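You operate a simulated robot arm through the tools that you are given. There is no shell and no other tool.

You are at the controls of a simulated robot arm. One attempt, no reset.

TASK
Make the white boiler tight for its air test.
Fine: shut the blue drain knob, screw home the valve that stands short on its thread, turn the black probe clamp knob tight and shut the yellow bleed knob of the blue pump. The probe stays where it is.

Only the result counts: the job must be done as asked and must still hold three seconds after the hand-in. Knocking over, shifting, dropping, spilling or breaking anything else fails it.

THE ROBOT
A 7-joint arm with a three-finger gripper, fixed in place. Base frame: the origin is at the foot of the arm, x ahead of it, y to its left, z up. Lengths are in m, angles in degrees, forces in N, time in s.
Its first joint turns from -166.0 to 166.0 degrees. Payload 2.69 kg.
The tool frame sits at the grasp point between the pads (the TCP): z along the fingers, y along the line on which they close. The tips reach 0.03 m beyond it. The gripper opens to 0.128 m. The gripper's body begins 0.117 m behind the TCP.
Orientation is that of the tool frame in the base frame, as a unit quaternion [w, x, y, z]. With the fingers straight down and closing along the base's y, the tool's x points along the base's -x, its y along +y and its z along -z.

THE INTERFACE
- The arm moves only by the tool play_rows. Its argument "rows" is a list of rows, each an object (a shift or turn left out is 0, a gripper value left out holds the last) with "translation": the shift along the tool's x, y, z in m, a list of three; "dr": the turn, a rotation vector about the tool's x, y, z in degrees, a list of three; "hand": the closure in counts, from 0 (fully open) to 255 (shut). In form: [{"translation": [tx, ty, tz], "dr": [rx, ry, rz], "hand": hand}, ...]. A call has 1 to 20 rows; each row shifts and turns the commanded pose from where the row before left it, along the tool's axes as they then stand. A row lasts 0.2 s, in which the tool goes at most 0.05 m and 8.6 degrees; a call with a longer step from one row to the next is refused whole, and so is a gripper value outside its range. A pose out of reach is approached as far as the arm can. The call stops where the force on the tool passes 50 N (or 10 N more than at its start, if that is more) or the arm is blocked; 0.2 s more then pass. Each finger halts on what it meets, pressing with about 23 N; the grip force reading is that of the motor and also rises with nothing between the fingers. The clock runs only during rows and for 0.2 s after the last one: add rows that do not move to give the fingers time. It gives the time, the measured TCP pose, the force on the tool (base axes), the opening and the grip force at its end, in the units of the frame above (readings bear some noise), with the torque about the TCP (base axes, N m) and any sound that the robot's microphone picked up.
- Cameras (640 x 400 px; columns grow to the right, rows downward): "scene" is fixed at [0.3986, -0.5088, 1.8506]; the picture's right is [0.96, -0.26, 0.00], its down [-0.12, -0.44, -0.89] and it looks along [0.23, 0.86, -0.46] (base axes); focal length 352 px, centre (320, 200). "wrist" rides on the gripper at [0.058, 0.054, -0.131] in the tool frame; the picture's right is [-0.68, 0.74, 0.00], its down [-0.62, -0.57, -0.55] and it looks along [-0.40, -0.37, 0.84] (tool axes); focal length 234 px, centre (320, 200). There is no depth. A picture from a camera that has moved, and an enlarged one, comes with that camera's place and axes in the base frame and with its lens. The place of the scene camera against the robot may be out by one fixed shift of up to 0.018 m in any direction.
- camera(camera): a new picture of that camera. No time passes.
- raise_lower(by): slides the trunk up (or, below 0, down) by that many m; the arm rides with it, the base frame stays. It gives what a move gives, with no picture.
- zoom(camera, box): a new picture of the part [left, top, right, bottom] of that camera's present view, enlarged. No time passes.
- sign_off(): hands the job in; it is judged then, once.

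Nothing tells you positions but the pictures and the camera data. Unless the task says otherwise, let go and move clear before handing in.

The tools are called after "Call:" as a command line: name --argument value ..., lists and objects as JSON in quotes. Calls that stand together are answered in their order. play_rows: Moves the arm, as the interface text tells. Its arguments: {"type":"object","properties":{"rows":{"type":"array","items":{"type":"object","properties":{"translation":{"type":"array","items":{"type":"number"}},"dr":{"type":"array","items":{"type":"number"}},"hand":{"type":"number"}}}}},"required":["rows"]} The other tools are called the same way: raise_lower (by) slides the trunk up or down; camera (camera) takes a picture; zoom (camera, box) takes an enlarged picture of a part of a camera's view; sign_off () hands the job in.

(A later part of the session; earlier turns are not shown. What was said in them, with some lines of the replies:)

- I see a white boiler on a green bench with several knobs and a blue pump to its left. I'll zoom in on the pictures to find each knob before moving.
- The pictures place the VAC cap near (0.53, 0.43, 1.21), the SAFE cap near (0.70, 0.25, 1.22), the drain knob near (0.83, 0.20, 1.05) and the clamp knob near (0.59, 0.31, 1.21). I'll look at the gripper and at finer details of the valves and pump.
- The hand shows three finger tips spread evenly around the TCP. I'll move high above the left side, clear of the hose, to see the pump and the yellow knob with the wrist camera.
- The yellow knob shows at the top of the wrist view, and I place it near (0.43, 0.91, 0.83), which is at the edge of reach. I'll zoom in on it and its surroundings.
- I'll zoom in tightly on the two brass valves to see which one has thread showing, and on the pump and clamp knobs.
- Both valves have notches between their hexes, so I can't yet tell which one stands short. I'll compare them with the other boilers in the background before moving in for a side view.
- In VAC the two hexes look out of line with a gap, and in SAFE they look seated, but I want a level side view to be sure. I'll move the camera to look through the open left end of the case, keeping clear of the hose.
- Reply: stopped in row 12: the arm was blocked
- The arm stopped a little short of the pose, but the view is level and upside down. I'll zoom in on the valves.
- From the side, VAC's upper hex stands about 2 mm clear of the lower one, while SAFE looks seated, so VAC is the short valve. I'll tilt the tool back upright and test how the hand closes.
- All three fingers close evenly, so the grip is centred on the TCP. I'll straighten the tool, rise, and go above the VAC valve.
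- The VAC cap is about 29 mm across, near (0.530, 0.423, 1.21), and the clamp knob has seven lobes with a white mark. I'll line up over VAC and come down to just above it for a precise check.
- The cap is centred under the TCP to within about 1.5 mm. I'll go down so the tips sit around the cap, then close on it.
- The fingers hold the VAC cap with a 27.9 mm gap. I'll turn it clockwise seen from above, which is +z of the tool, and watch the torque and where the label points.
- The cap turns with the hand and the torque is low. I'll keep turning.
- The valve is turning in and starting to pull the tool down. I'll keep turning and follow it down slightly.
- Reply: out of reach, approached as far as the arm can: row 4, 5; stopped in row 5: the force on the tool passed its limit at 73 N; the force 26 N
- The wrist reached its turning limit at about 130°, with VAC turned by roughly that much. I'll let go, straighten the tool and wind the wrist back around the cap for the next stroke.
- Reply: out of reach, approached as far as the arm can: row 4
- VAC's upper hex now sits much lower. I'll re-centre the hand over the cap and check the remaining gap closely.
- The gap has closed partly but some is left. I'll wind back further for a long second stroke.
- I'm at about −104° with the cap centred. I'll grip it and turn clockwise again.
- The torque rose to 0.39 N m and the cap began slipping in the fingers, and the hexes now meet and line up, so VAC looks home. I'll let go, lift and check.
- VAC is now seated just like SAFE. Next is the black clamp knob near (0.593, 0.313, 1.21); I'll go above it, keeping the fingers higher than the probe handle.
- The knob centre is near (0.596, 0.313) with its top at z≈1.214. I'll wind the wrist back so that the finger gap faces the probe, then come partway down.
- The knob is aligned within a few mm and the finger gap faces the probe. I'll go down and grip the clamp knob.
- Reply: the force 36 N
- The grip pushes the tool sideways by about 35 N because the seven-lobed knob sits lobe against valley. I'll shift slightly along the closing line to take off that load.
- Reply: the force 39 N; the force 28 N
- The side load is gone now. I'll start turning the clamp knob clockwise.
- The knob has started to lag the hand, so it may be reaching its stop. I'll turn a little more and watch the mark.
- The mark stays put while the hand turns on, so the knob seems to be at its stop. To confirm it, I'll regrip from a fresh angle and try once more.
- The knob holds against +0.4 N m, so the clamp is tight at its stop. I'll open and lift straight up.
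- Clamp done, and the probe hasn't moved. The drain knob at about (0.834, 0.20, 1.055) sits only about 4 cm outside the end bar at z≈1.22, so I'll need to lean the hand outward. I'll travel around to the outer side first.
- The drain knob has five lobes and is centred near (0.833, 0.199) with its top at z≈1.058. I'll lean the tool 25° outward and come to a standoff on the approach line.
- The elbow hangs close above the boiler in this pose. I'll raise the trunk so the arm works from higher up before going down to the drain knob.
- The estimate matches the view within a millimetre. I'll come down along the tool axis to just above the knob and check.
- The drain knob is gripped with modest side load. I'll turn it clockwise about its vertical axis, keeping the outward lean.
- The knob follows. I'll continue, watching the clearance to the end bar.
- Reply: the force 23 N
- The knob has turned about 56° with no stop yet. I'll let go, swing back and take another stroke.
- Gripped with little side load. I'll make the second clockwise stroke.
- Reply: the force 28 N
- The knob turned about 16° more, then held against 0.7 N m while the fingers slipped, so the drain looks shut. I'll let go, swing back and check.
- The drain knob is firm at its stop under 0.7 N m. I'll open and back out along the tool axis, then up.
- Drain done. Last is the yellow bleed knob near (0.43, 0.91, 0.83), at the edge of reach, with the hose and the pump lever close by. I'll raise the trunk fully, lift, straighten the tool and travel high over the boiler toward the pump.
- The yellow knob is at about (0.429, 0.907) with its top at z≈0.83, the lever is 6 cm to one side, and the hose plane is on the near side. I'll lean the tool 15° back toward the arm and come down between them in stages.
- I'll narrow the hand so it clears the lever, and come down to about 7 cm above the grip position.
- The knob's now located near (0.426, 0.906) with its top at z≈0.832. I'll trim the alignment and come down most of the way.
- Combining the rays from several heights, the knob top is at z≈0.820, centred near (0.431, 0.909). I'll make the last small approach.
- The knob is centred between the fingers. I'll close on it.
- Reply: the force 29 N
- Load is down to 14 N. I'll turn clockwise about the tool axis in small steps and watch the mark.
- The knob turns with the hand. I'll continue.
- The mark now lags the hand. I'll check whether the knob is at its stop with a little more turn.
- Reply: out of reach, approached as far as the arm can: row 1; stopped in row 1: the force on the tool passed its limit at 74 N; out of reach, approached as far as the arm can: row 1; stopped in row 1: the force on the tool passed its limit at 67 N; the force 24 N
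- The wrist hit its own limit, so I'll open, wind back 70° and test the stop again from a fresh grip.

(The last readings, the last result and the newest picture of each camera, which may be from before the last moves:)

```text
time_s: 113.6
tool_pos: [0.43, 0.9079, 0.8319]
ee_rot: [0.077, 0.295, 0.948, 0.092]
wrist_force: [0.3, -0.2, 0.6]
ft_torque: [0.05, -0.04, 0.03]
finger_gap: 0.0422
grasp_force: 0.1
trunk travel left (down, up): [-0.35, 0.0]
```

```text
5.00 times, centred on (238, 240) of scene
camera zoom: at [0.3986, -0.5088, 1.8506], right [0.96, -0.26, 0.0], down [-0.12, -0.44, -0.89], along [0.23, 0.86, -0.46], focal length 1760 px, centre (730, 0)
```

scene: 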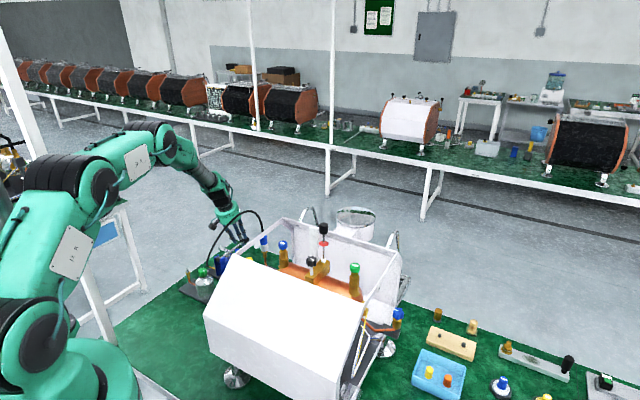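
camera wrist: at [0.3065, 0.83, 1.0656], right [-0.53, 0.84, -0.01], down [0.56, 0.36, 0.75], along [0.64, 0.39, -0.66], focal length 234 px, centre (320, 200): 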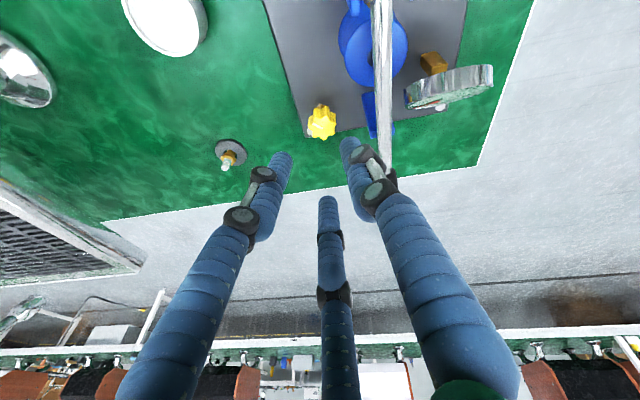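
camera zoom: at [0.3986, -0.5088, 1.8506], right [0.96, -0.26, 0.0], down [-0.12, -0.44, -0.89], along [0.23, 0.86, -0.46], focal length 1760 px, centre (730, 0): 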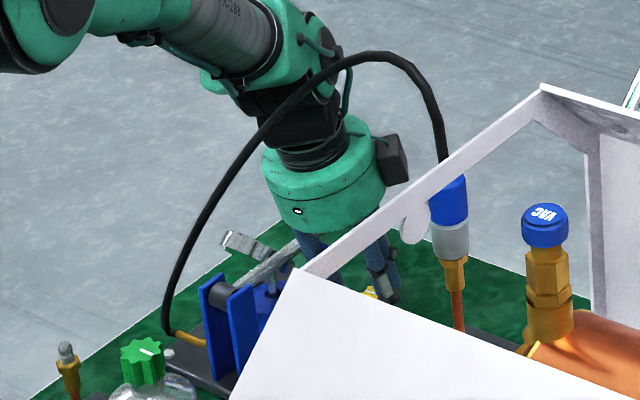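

Call:
play_rows --rows '[{"translation": [0.002, 0, 0]}, {"hand": 255}, {"translation": [0, 0, 0]}, {"translation": [0, 0, 0]}, {"translation": [0, 0, 0]}]'

Call:
zoom --camera "wrist" --box '[240, 120, 400, 220]'

Call:
play_rows --rows '[{"dr": [0, 0, 6]}]'

Call:
zoom --camera "wrist" --box '[240, 120, 400, 220]'

Call:
play_rows --rows '[{"dr": [0, 0, 6]}]'

Call:
zoom --camera "wrist" --box '[240, 120, 400, 220]'

```text
time_s: 114.8
tool_pos: [0.4276, 0.9073, 0.8322]
ee_rot: [0.077, 0.295, 0.948, 0.091]
wrist_force: [-10.7, 1.1, -0.6]
ft_torque: [-0.41, 0.74, 0.03]
finger_gap: 0.0326
grasp_force: 44.5
trunk travel left (down, up): [-0.35, 0.0]
```

```text
4.00 times, centred on (320, 170) of wrist
camera zoom: at [0.3832, 0.9686, 0.9642], right [0.95, 0.21, 0.22], down [0.08, -0.88, 0.47], along [0.29, -0.43, -0.86], focal length 937 px, centre (320, 320)
```

zoom: 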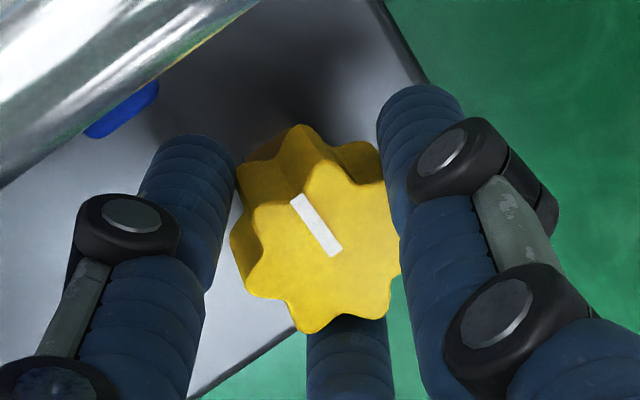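

```text
time_s: 115.2
tool_pos: [0.4283, 0.9085, 0.8314]
ee_rot: [0.073, 0.343, 0.932, 0.094]
wrist_force: [-9.7, 1.6, 0.4]
ft_torque: [-0.64, 0.39, 0.67]
finger_gap: 0.0331
grasp_force: 45.1
trunk travel left (down, up): [-0.35, 0.0]
```

```text
4.00 times, centred on (320, 170) of wrist
camera zoom: at [0.3914, 0.9699, 0.9663], right [0.97, 0.11, 0.21], down [0.0, -0.89, 0.45], along [0.24, -0.43, -0.87], focal length 937 px, centre (320, 320)
```

zoom: 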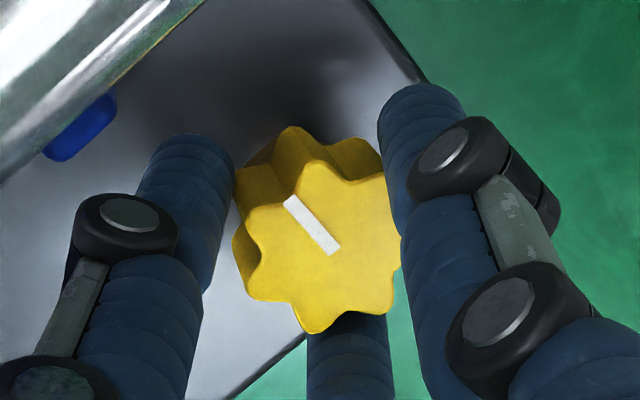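

```text
time_s: 115.6
tool_pos: [0.4288, 0.9084, 0.8315]
ee_rot: [0.066, 0.393, 0.912, 0.1]
wrist_force: [-5.5, -2.6, -0.4]
ft_torque: [-0.47, 0.26, 0.59]
finger_gap: 0.0337
grasp_force: 45.2
trunk travel left (down, up): [-0.35, 0.0]
```

```text
4.00 times, centred on (320, 170) of wrist
camera zoom: at [0.4004, 0.9702, 0.9684], right [0.98, 0.0, 0.2], down [-0.09, -0.9, 0.43], along [0.18, -0.44, -0.88], focal length 937 px, centre (320, 320)
```

zoom: 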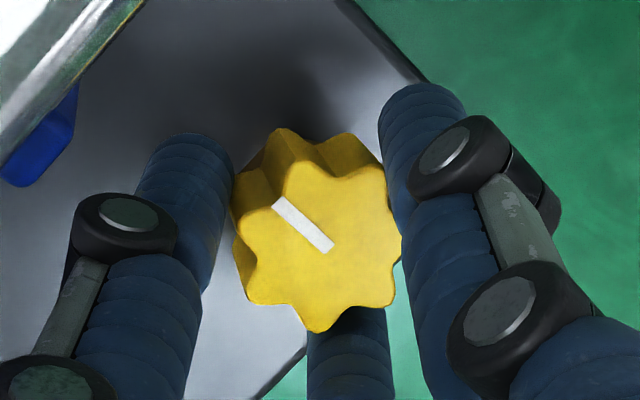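

The torque jumped to 0.67 N m at once with the knob still, so the bleed is shut. I'll open and back straight out along the tool axis.

Call:
play_rows --rows '[{"dr": [0, 0, -4]}, {"hand": 171}, {"translation": [0, 0, 0]}, {"translation": [0, 0, 0]}, {"translation": [0, 0, -0.015]}, {"translation": [0, 0, -0.03]}, {"translation": [0, 0, -0.03]}, {"translation": [0, 0, 0]}]'

Call:
zoom --camera "wrist" --box '[200, 60, 440, 210]'

Call:
zoom --camera "scene" --box '[140, 130, 300, 290]'

```text
time_s: 117.4
tool_pos: [0.4139, 0.8989, 0.9043]
ee_rot: [0.071, 0.359, 0.925, 0.097]
wrist_force: [-0.5, -0.3, 0.0]
ft_torque: [0.01, -0.01, -0.01]
finger_gap: 0.0423
grasp_force: 0.0
trunk travel left (down, up): [-0.35, 0.0]
```

```text
2.67 times, centred on (320, 135) of wrist
camera zoom: at [0.3787, 0.9603, 1.0399], right [0.98, 0.07, 0.21], down [-0.03, -0.9, 0.44], along [0.22, -0.44, -0.87], focal length 624 px, centre (320, 373)
```

zoom: 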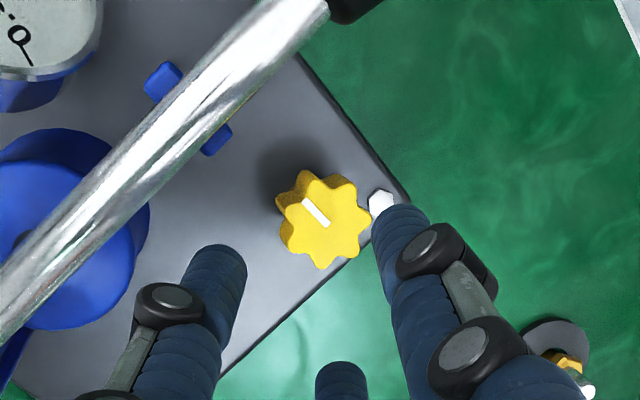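

```text
2.50 times, centred on (220, 210) of scene
camera zoom: at [0.3986, -0.5088, 1.8506], right [0.96, -0.26, 0.0], down [-0.12, -0.44, -0.89], along [0.23, 0.86, -0.46], focal length 880 px, centre (570, 175)
```

zoom: 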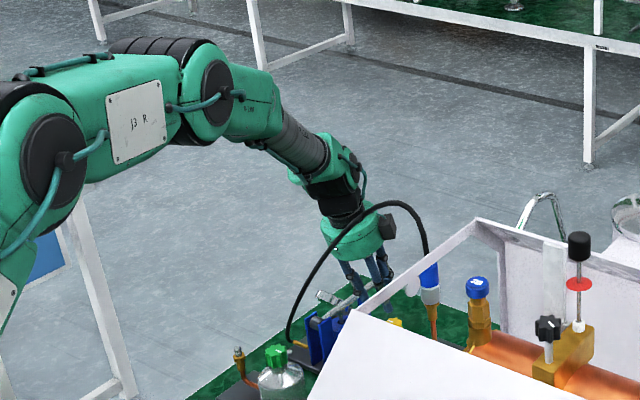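

The hand is clear of the knob and the pump is undisturbed. I'll rise away past the hose along the way I came in.

Call:
play_rows --rows '[{"translation": [-0.0046, 0.0031, -0.0415]}, {"translation": [-0.0046, 0.0031, -0.0415]}, {"translation": [-0.0046, 0.0031, -0.0415]}, {"translation": [-0.0046, 0.0031, -0.0415]}, {"translation": [-0.0046, 0.0031, -0.0415]}, {"translation": [-0.0046, 0.0031, -0.0415]}, {"translation": [-0.0046, 0.0031, -0.0415]}, {"translation": [-0.0046, 0.0031, -0.0415]}, {"translation": [0, 0, 0]}]'

Call:
camera --camera "scene"

```text
time_s: 119.4
tool_pos: [0.3904, 0.8506, 1.2335]
ee_rot: [0.071, 0.36, 0.925, 0.096]
wrist_force: [-0.2, -0.7, -0.1]
ft_torque: [0.01, 0.0, 0.05]
finger_gap: 0.0423
grasp_force: 0.0
trunk travel left (down, up): [-0.35, 0.0]
```

```text
taken
```

scene: 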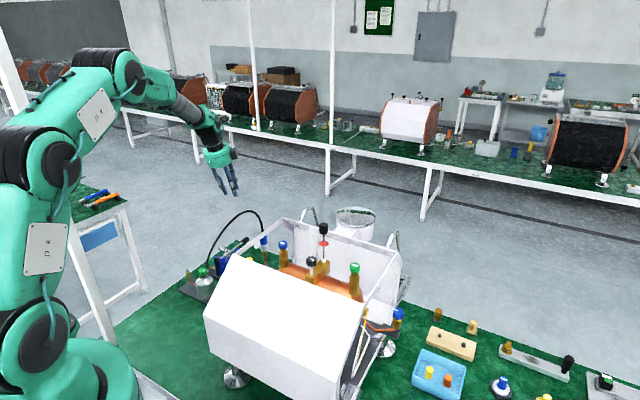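

Call:
play_rows --rows '[{"translation": [0.005, -0.03, -0.03]}, {"translation": [0.005, -0.03, -0.03]}, {"translation": [0.005, -0.03, -0.03]}, {"translation": [0.005, -0.03, -0.03]}, {"translation": [0, 0, 0]}]'

Call:
zoom --camera "scene" --box '[263, 238, 311, 268]'

Call:
zoom --camera "scene" --box '[288, 220, 384, 290]'

Call:
zoom --camera "scene" --box '[330, 255, 378, 295]'

Call:
zoom --camera "scene" --box '[380, 290, 420, 330]'

Call:
zoom --camera "scene" --box '[180, 200, 290, 290]'

Call:
camera --camera "wrist"

```text
time_s: 120.6
tool_pos: [0.2725, 0.7629, 1.3236]
ee_rot: [0.07, 0.36, 0.925, 0.096]
wrist_force: [-0.6, 0.3, -1.1]
ft_torque: [0.01, -0.01, 0.0]
finger_gap: 0.0421
grasp_force: 0.0
trunk travel left (down, up): [-0.35, 0.0]
```

```text
13.33 times, centred on (287, 253) of scene
camera zoom: at [0.3986, -0.5088, 1.8506], right [0.96, -0.26, 0.0], down [-0.12, -0.44, -0.89], along [0.23, 0.86, -0.46], focal length 4693 px, centre (760, -507)
```

zoom: 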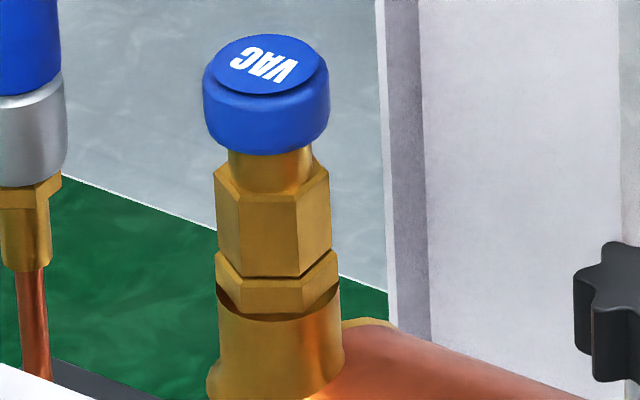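

```text
5.71 times, centred on (336, 255) of scene
camera zoom: at [0.3986, -0.5088, 1.8506], right [0.96, -0.26, 0.0], down [-0.12, -0.44, -0.89], along [0.23, 0.86, -0.46], focal length 2011 px, centre (229, -114)
```

zoom: 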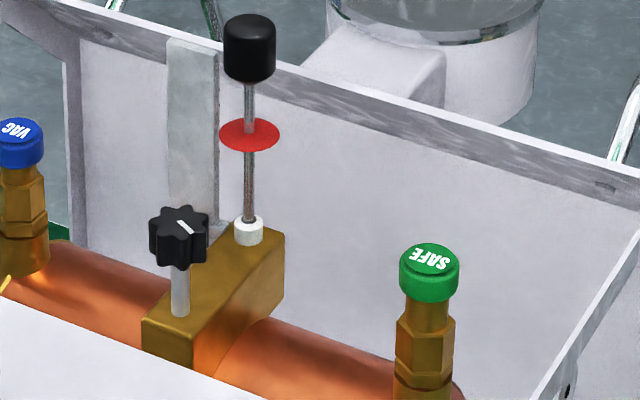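

```text
10.00 times, centred on (354, 275) of scene
camera zoom: at [0.3986, -0.5088, 1.8506], right [0.96, -0.26, 0.0], down [-0.12, -0.44, -0.89], along [0.23, 0.86, -0.46], focal length 3519 px, centre (-20, -550)
```

zoom: 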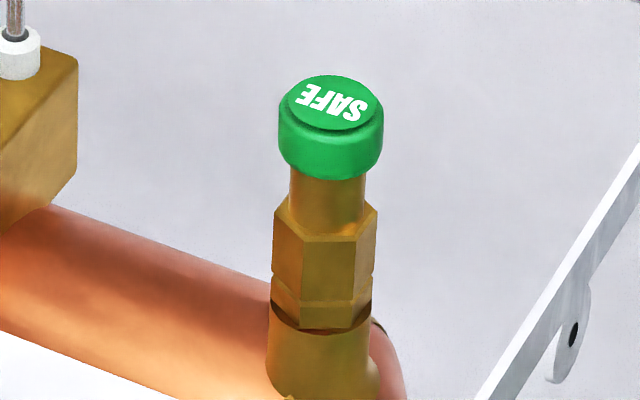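

```text
10.00 times, centred on (400, 310) of scene
camera zoom: at [0.3986, -0.5088, 1.8506], right [0.96, -0.26, 0.0], down [-0.12, -0.44, -0.89], along [0.23, 0.86, -0.46], focal length 3519 px, centre (-480, -900)
```

zoom: 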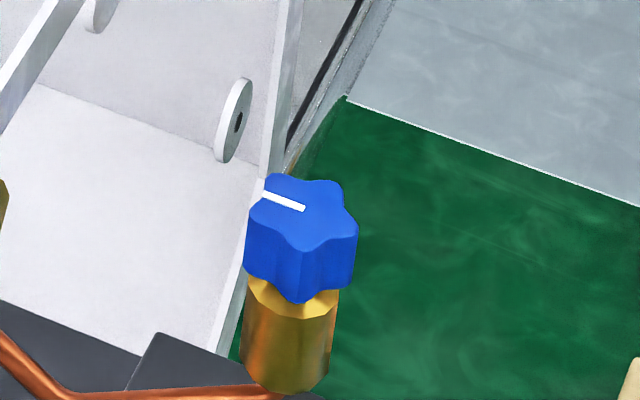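

```text
4.44 times, centred on (235, 245) of scene
camera zoom: at [0.3986, -0.5088, 1.8506], right [0.96, -0.26, 0.0], down [-0.12, -0.44, -0.89], along [0.23, 0.86, -0.46], focal length 1564 px, centre (698, 0)
```

zoom: 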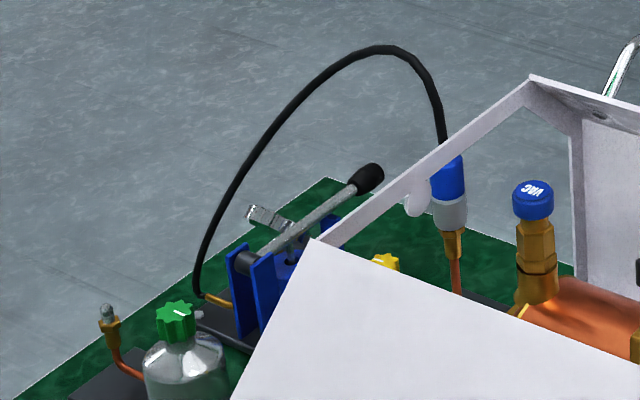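

```text
taken
camera wrist: at [0.2399, 0.8243, 1.4588], right [0.98, 0.07, 0.21], down [-0.03, -0.9, 0.44], along [0.22, -0.44, -0.87], focal length 234 px, centre (320, 200)
```

wrist: 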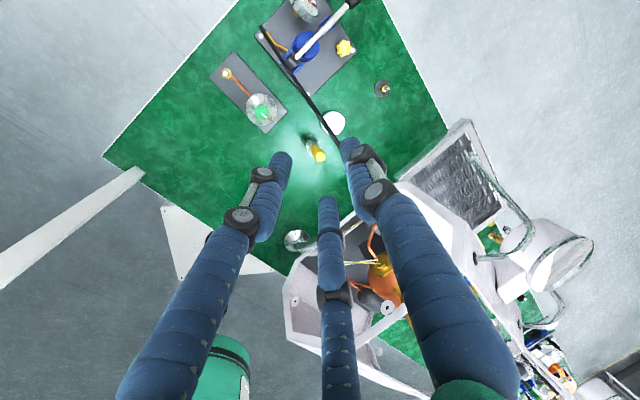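

Call:
zoom --camera "scene" --box '[277, 254, 289, 261]'

Call:
zoom --camera "scene" --box '[348, 278, 360, 286]'

Call:
zoom --camera "wrist" --box '[230, 0, 400, 106]'

```text
16.00 times, centred on (283, 258) of scene
camera zoom: at [0.3986, -0.5088, 1.8506], right [0.96, -0.26, 0.0], down [-0.12, -0.44, -0.89], along [0.23, 0.86, -0.46], focal length 5631 px, centre (912, -720)
```

zoom: 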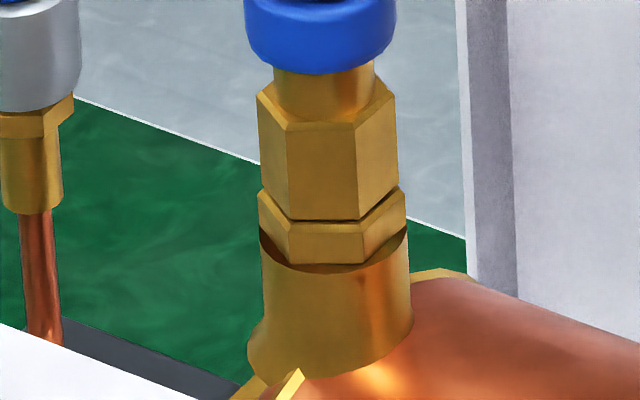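

```text
16.00 times, centred on (354, 282) of scene
camera zoom: at [0.3986, -0.5088, 1.8506], right [0.96, -0.26, 0.0], down [-0.12, -0.44, -0.89], along [0.23, 0.86, -0.46], focal length 5631 px, centre (-224, -1112)
```

zoom: 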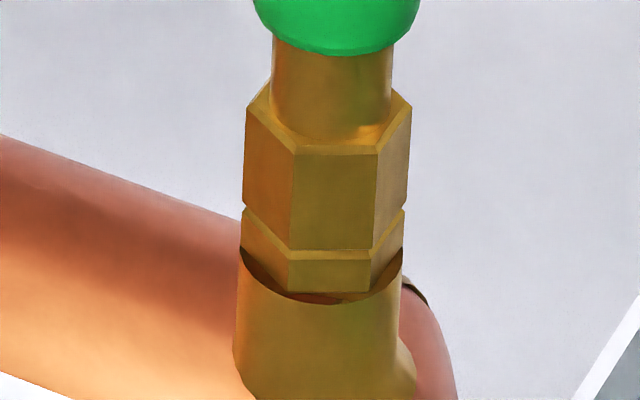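

```text
3.76 times, centred on (315, 53) of wrist
camera zoom: at [0.2399, 0.8243, 1.4588], right [0.98, 0.07, 0.21], down [-0.03, -0.9, 0.44], along [0.22, -0.44, -0.87], focal length 882 px, centre (339, 753)
```

zoom: 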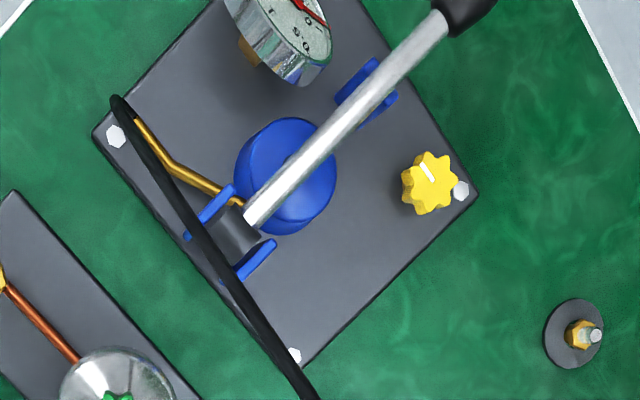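

All four look right: VAC's hexes are seated and turned 180° from the start, the clamp, drain and bleed marks sit at their stops, and the probe, hose and pump are unmoved. I'll lift a bit further clear and take one last look.

Call:
play_rows --rows '[{"translation": [-0.0021, 0.0077, -0.0323]}, {"translation": [-0.0021, 0.0077, -0.0323]}, {"translation": [-0.0021, 0.0077, -0.0323]}, {"translation": [0, 0, 0]}]'

Call:
camera --camera "scene"

Call:
camera --camera "wrist"

```text
time_s: 121.6
tool_pos: [0.2745, 0.7611, 1.4217]
ee_rot: [0.071, 0.36, 0.925, 0.096]
wrist_force: [-0.5, -0.4, 0.4]
ft_torque: [0.03, 0.01, 0.03]
finger_gap: 0.0422
grasp_force: 0.0
trunk travel left (down, up): [-0.35, 0.0]
```

```text
taken
```

scene: 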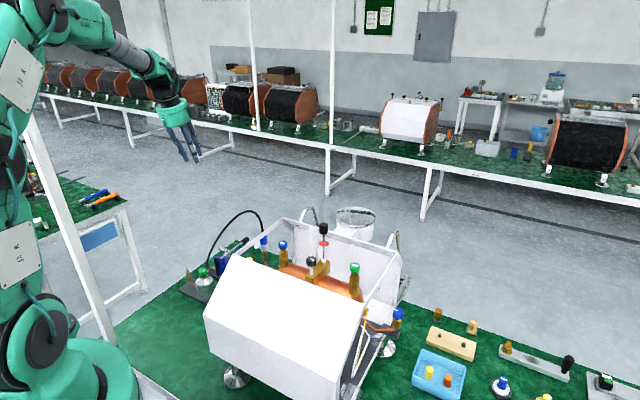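

```text
taken
camera wrist: at [0.2406, 0.8221, 1.5579], right [0.98, 0.07, 0.21], down [-0.03, -0.9, 0.44], along [0.22, -0.44, -0.87], focal length 234 px, centre (320, 200)
```

wrist: 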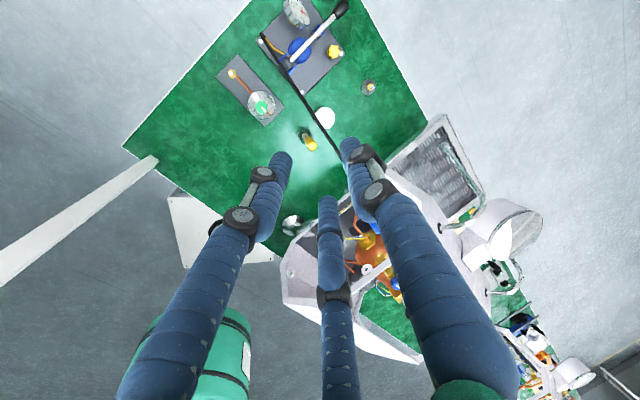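

The arm is clear and nothing else has moved. The drain and bleed are shut, the VAC valve is screwed home, and the probe clamp is tight. I'm handing in now.

Call:
sign_off

```text
The job is handed in.
```

The white boiler is closed up for its air test and I have handed the job in. I haven't seen a verdict. All four items were turned clockwise until they stopped:

| Item | Turned by about | Held at the stop |
|---|---|---|
| VAC valve (the one standing short) | 180° | 0.39 N m, then the fingers slipped on the round cap |
| Black probe clamp knob | 230° | 0.4 N m, no further movement |
| Blue drain knob | 70° | 0.7 N m |
| Yellow bleed knob on the blue pump | 140° | 0.67 N m |

- **Which valve:** VAC showed a gap of about 2 mm between its two hexes and SAFE looked seated, so I turned only VAC. In the last pictures VAC's hexes meet and line up as SAFE's do. I didn't repeat the side view to measure the gap again.
- **Untouched:** the probe, hose, pump and the parts on the bench look the same in the last pictures as at the start.
- **Robot state:** the hand is open and clear, above the pump end of the bench. The trunk is still raised 0.20 m.
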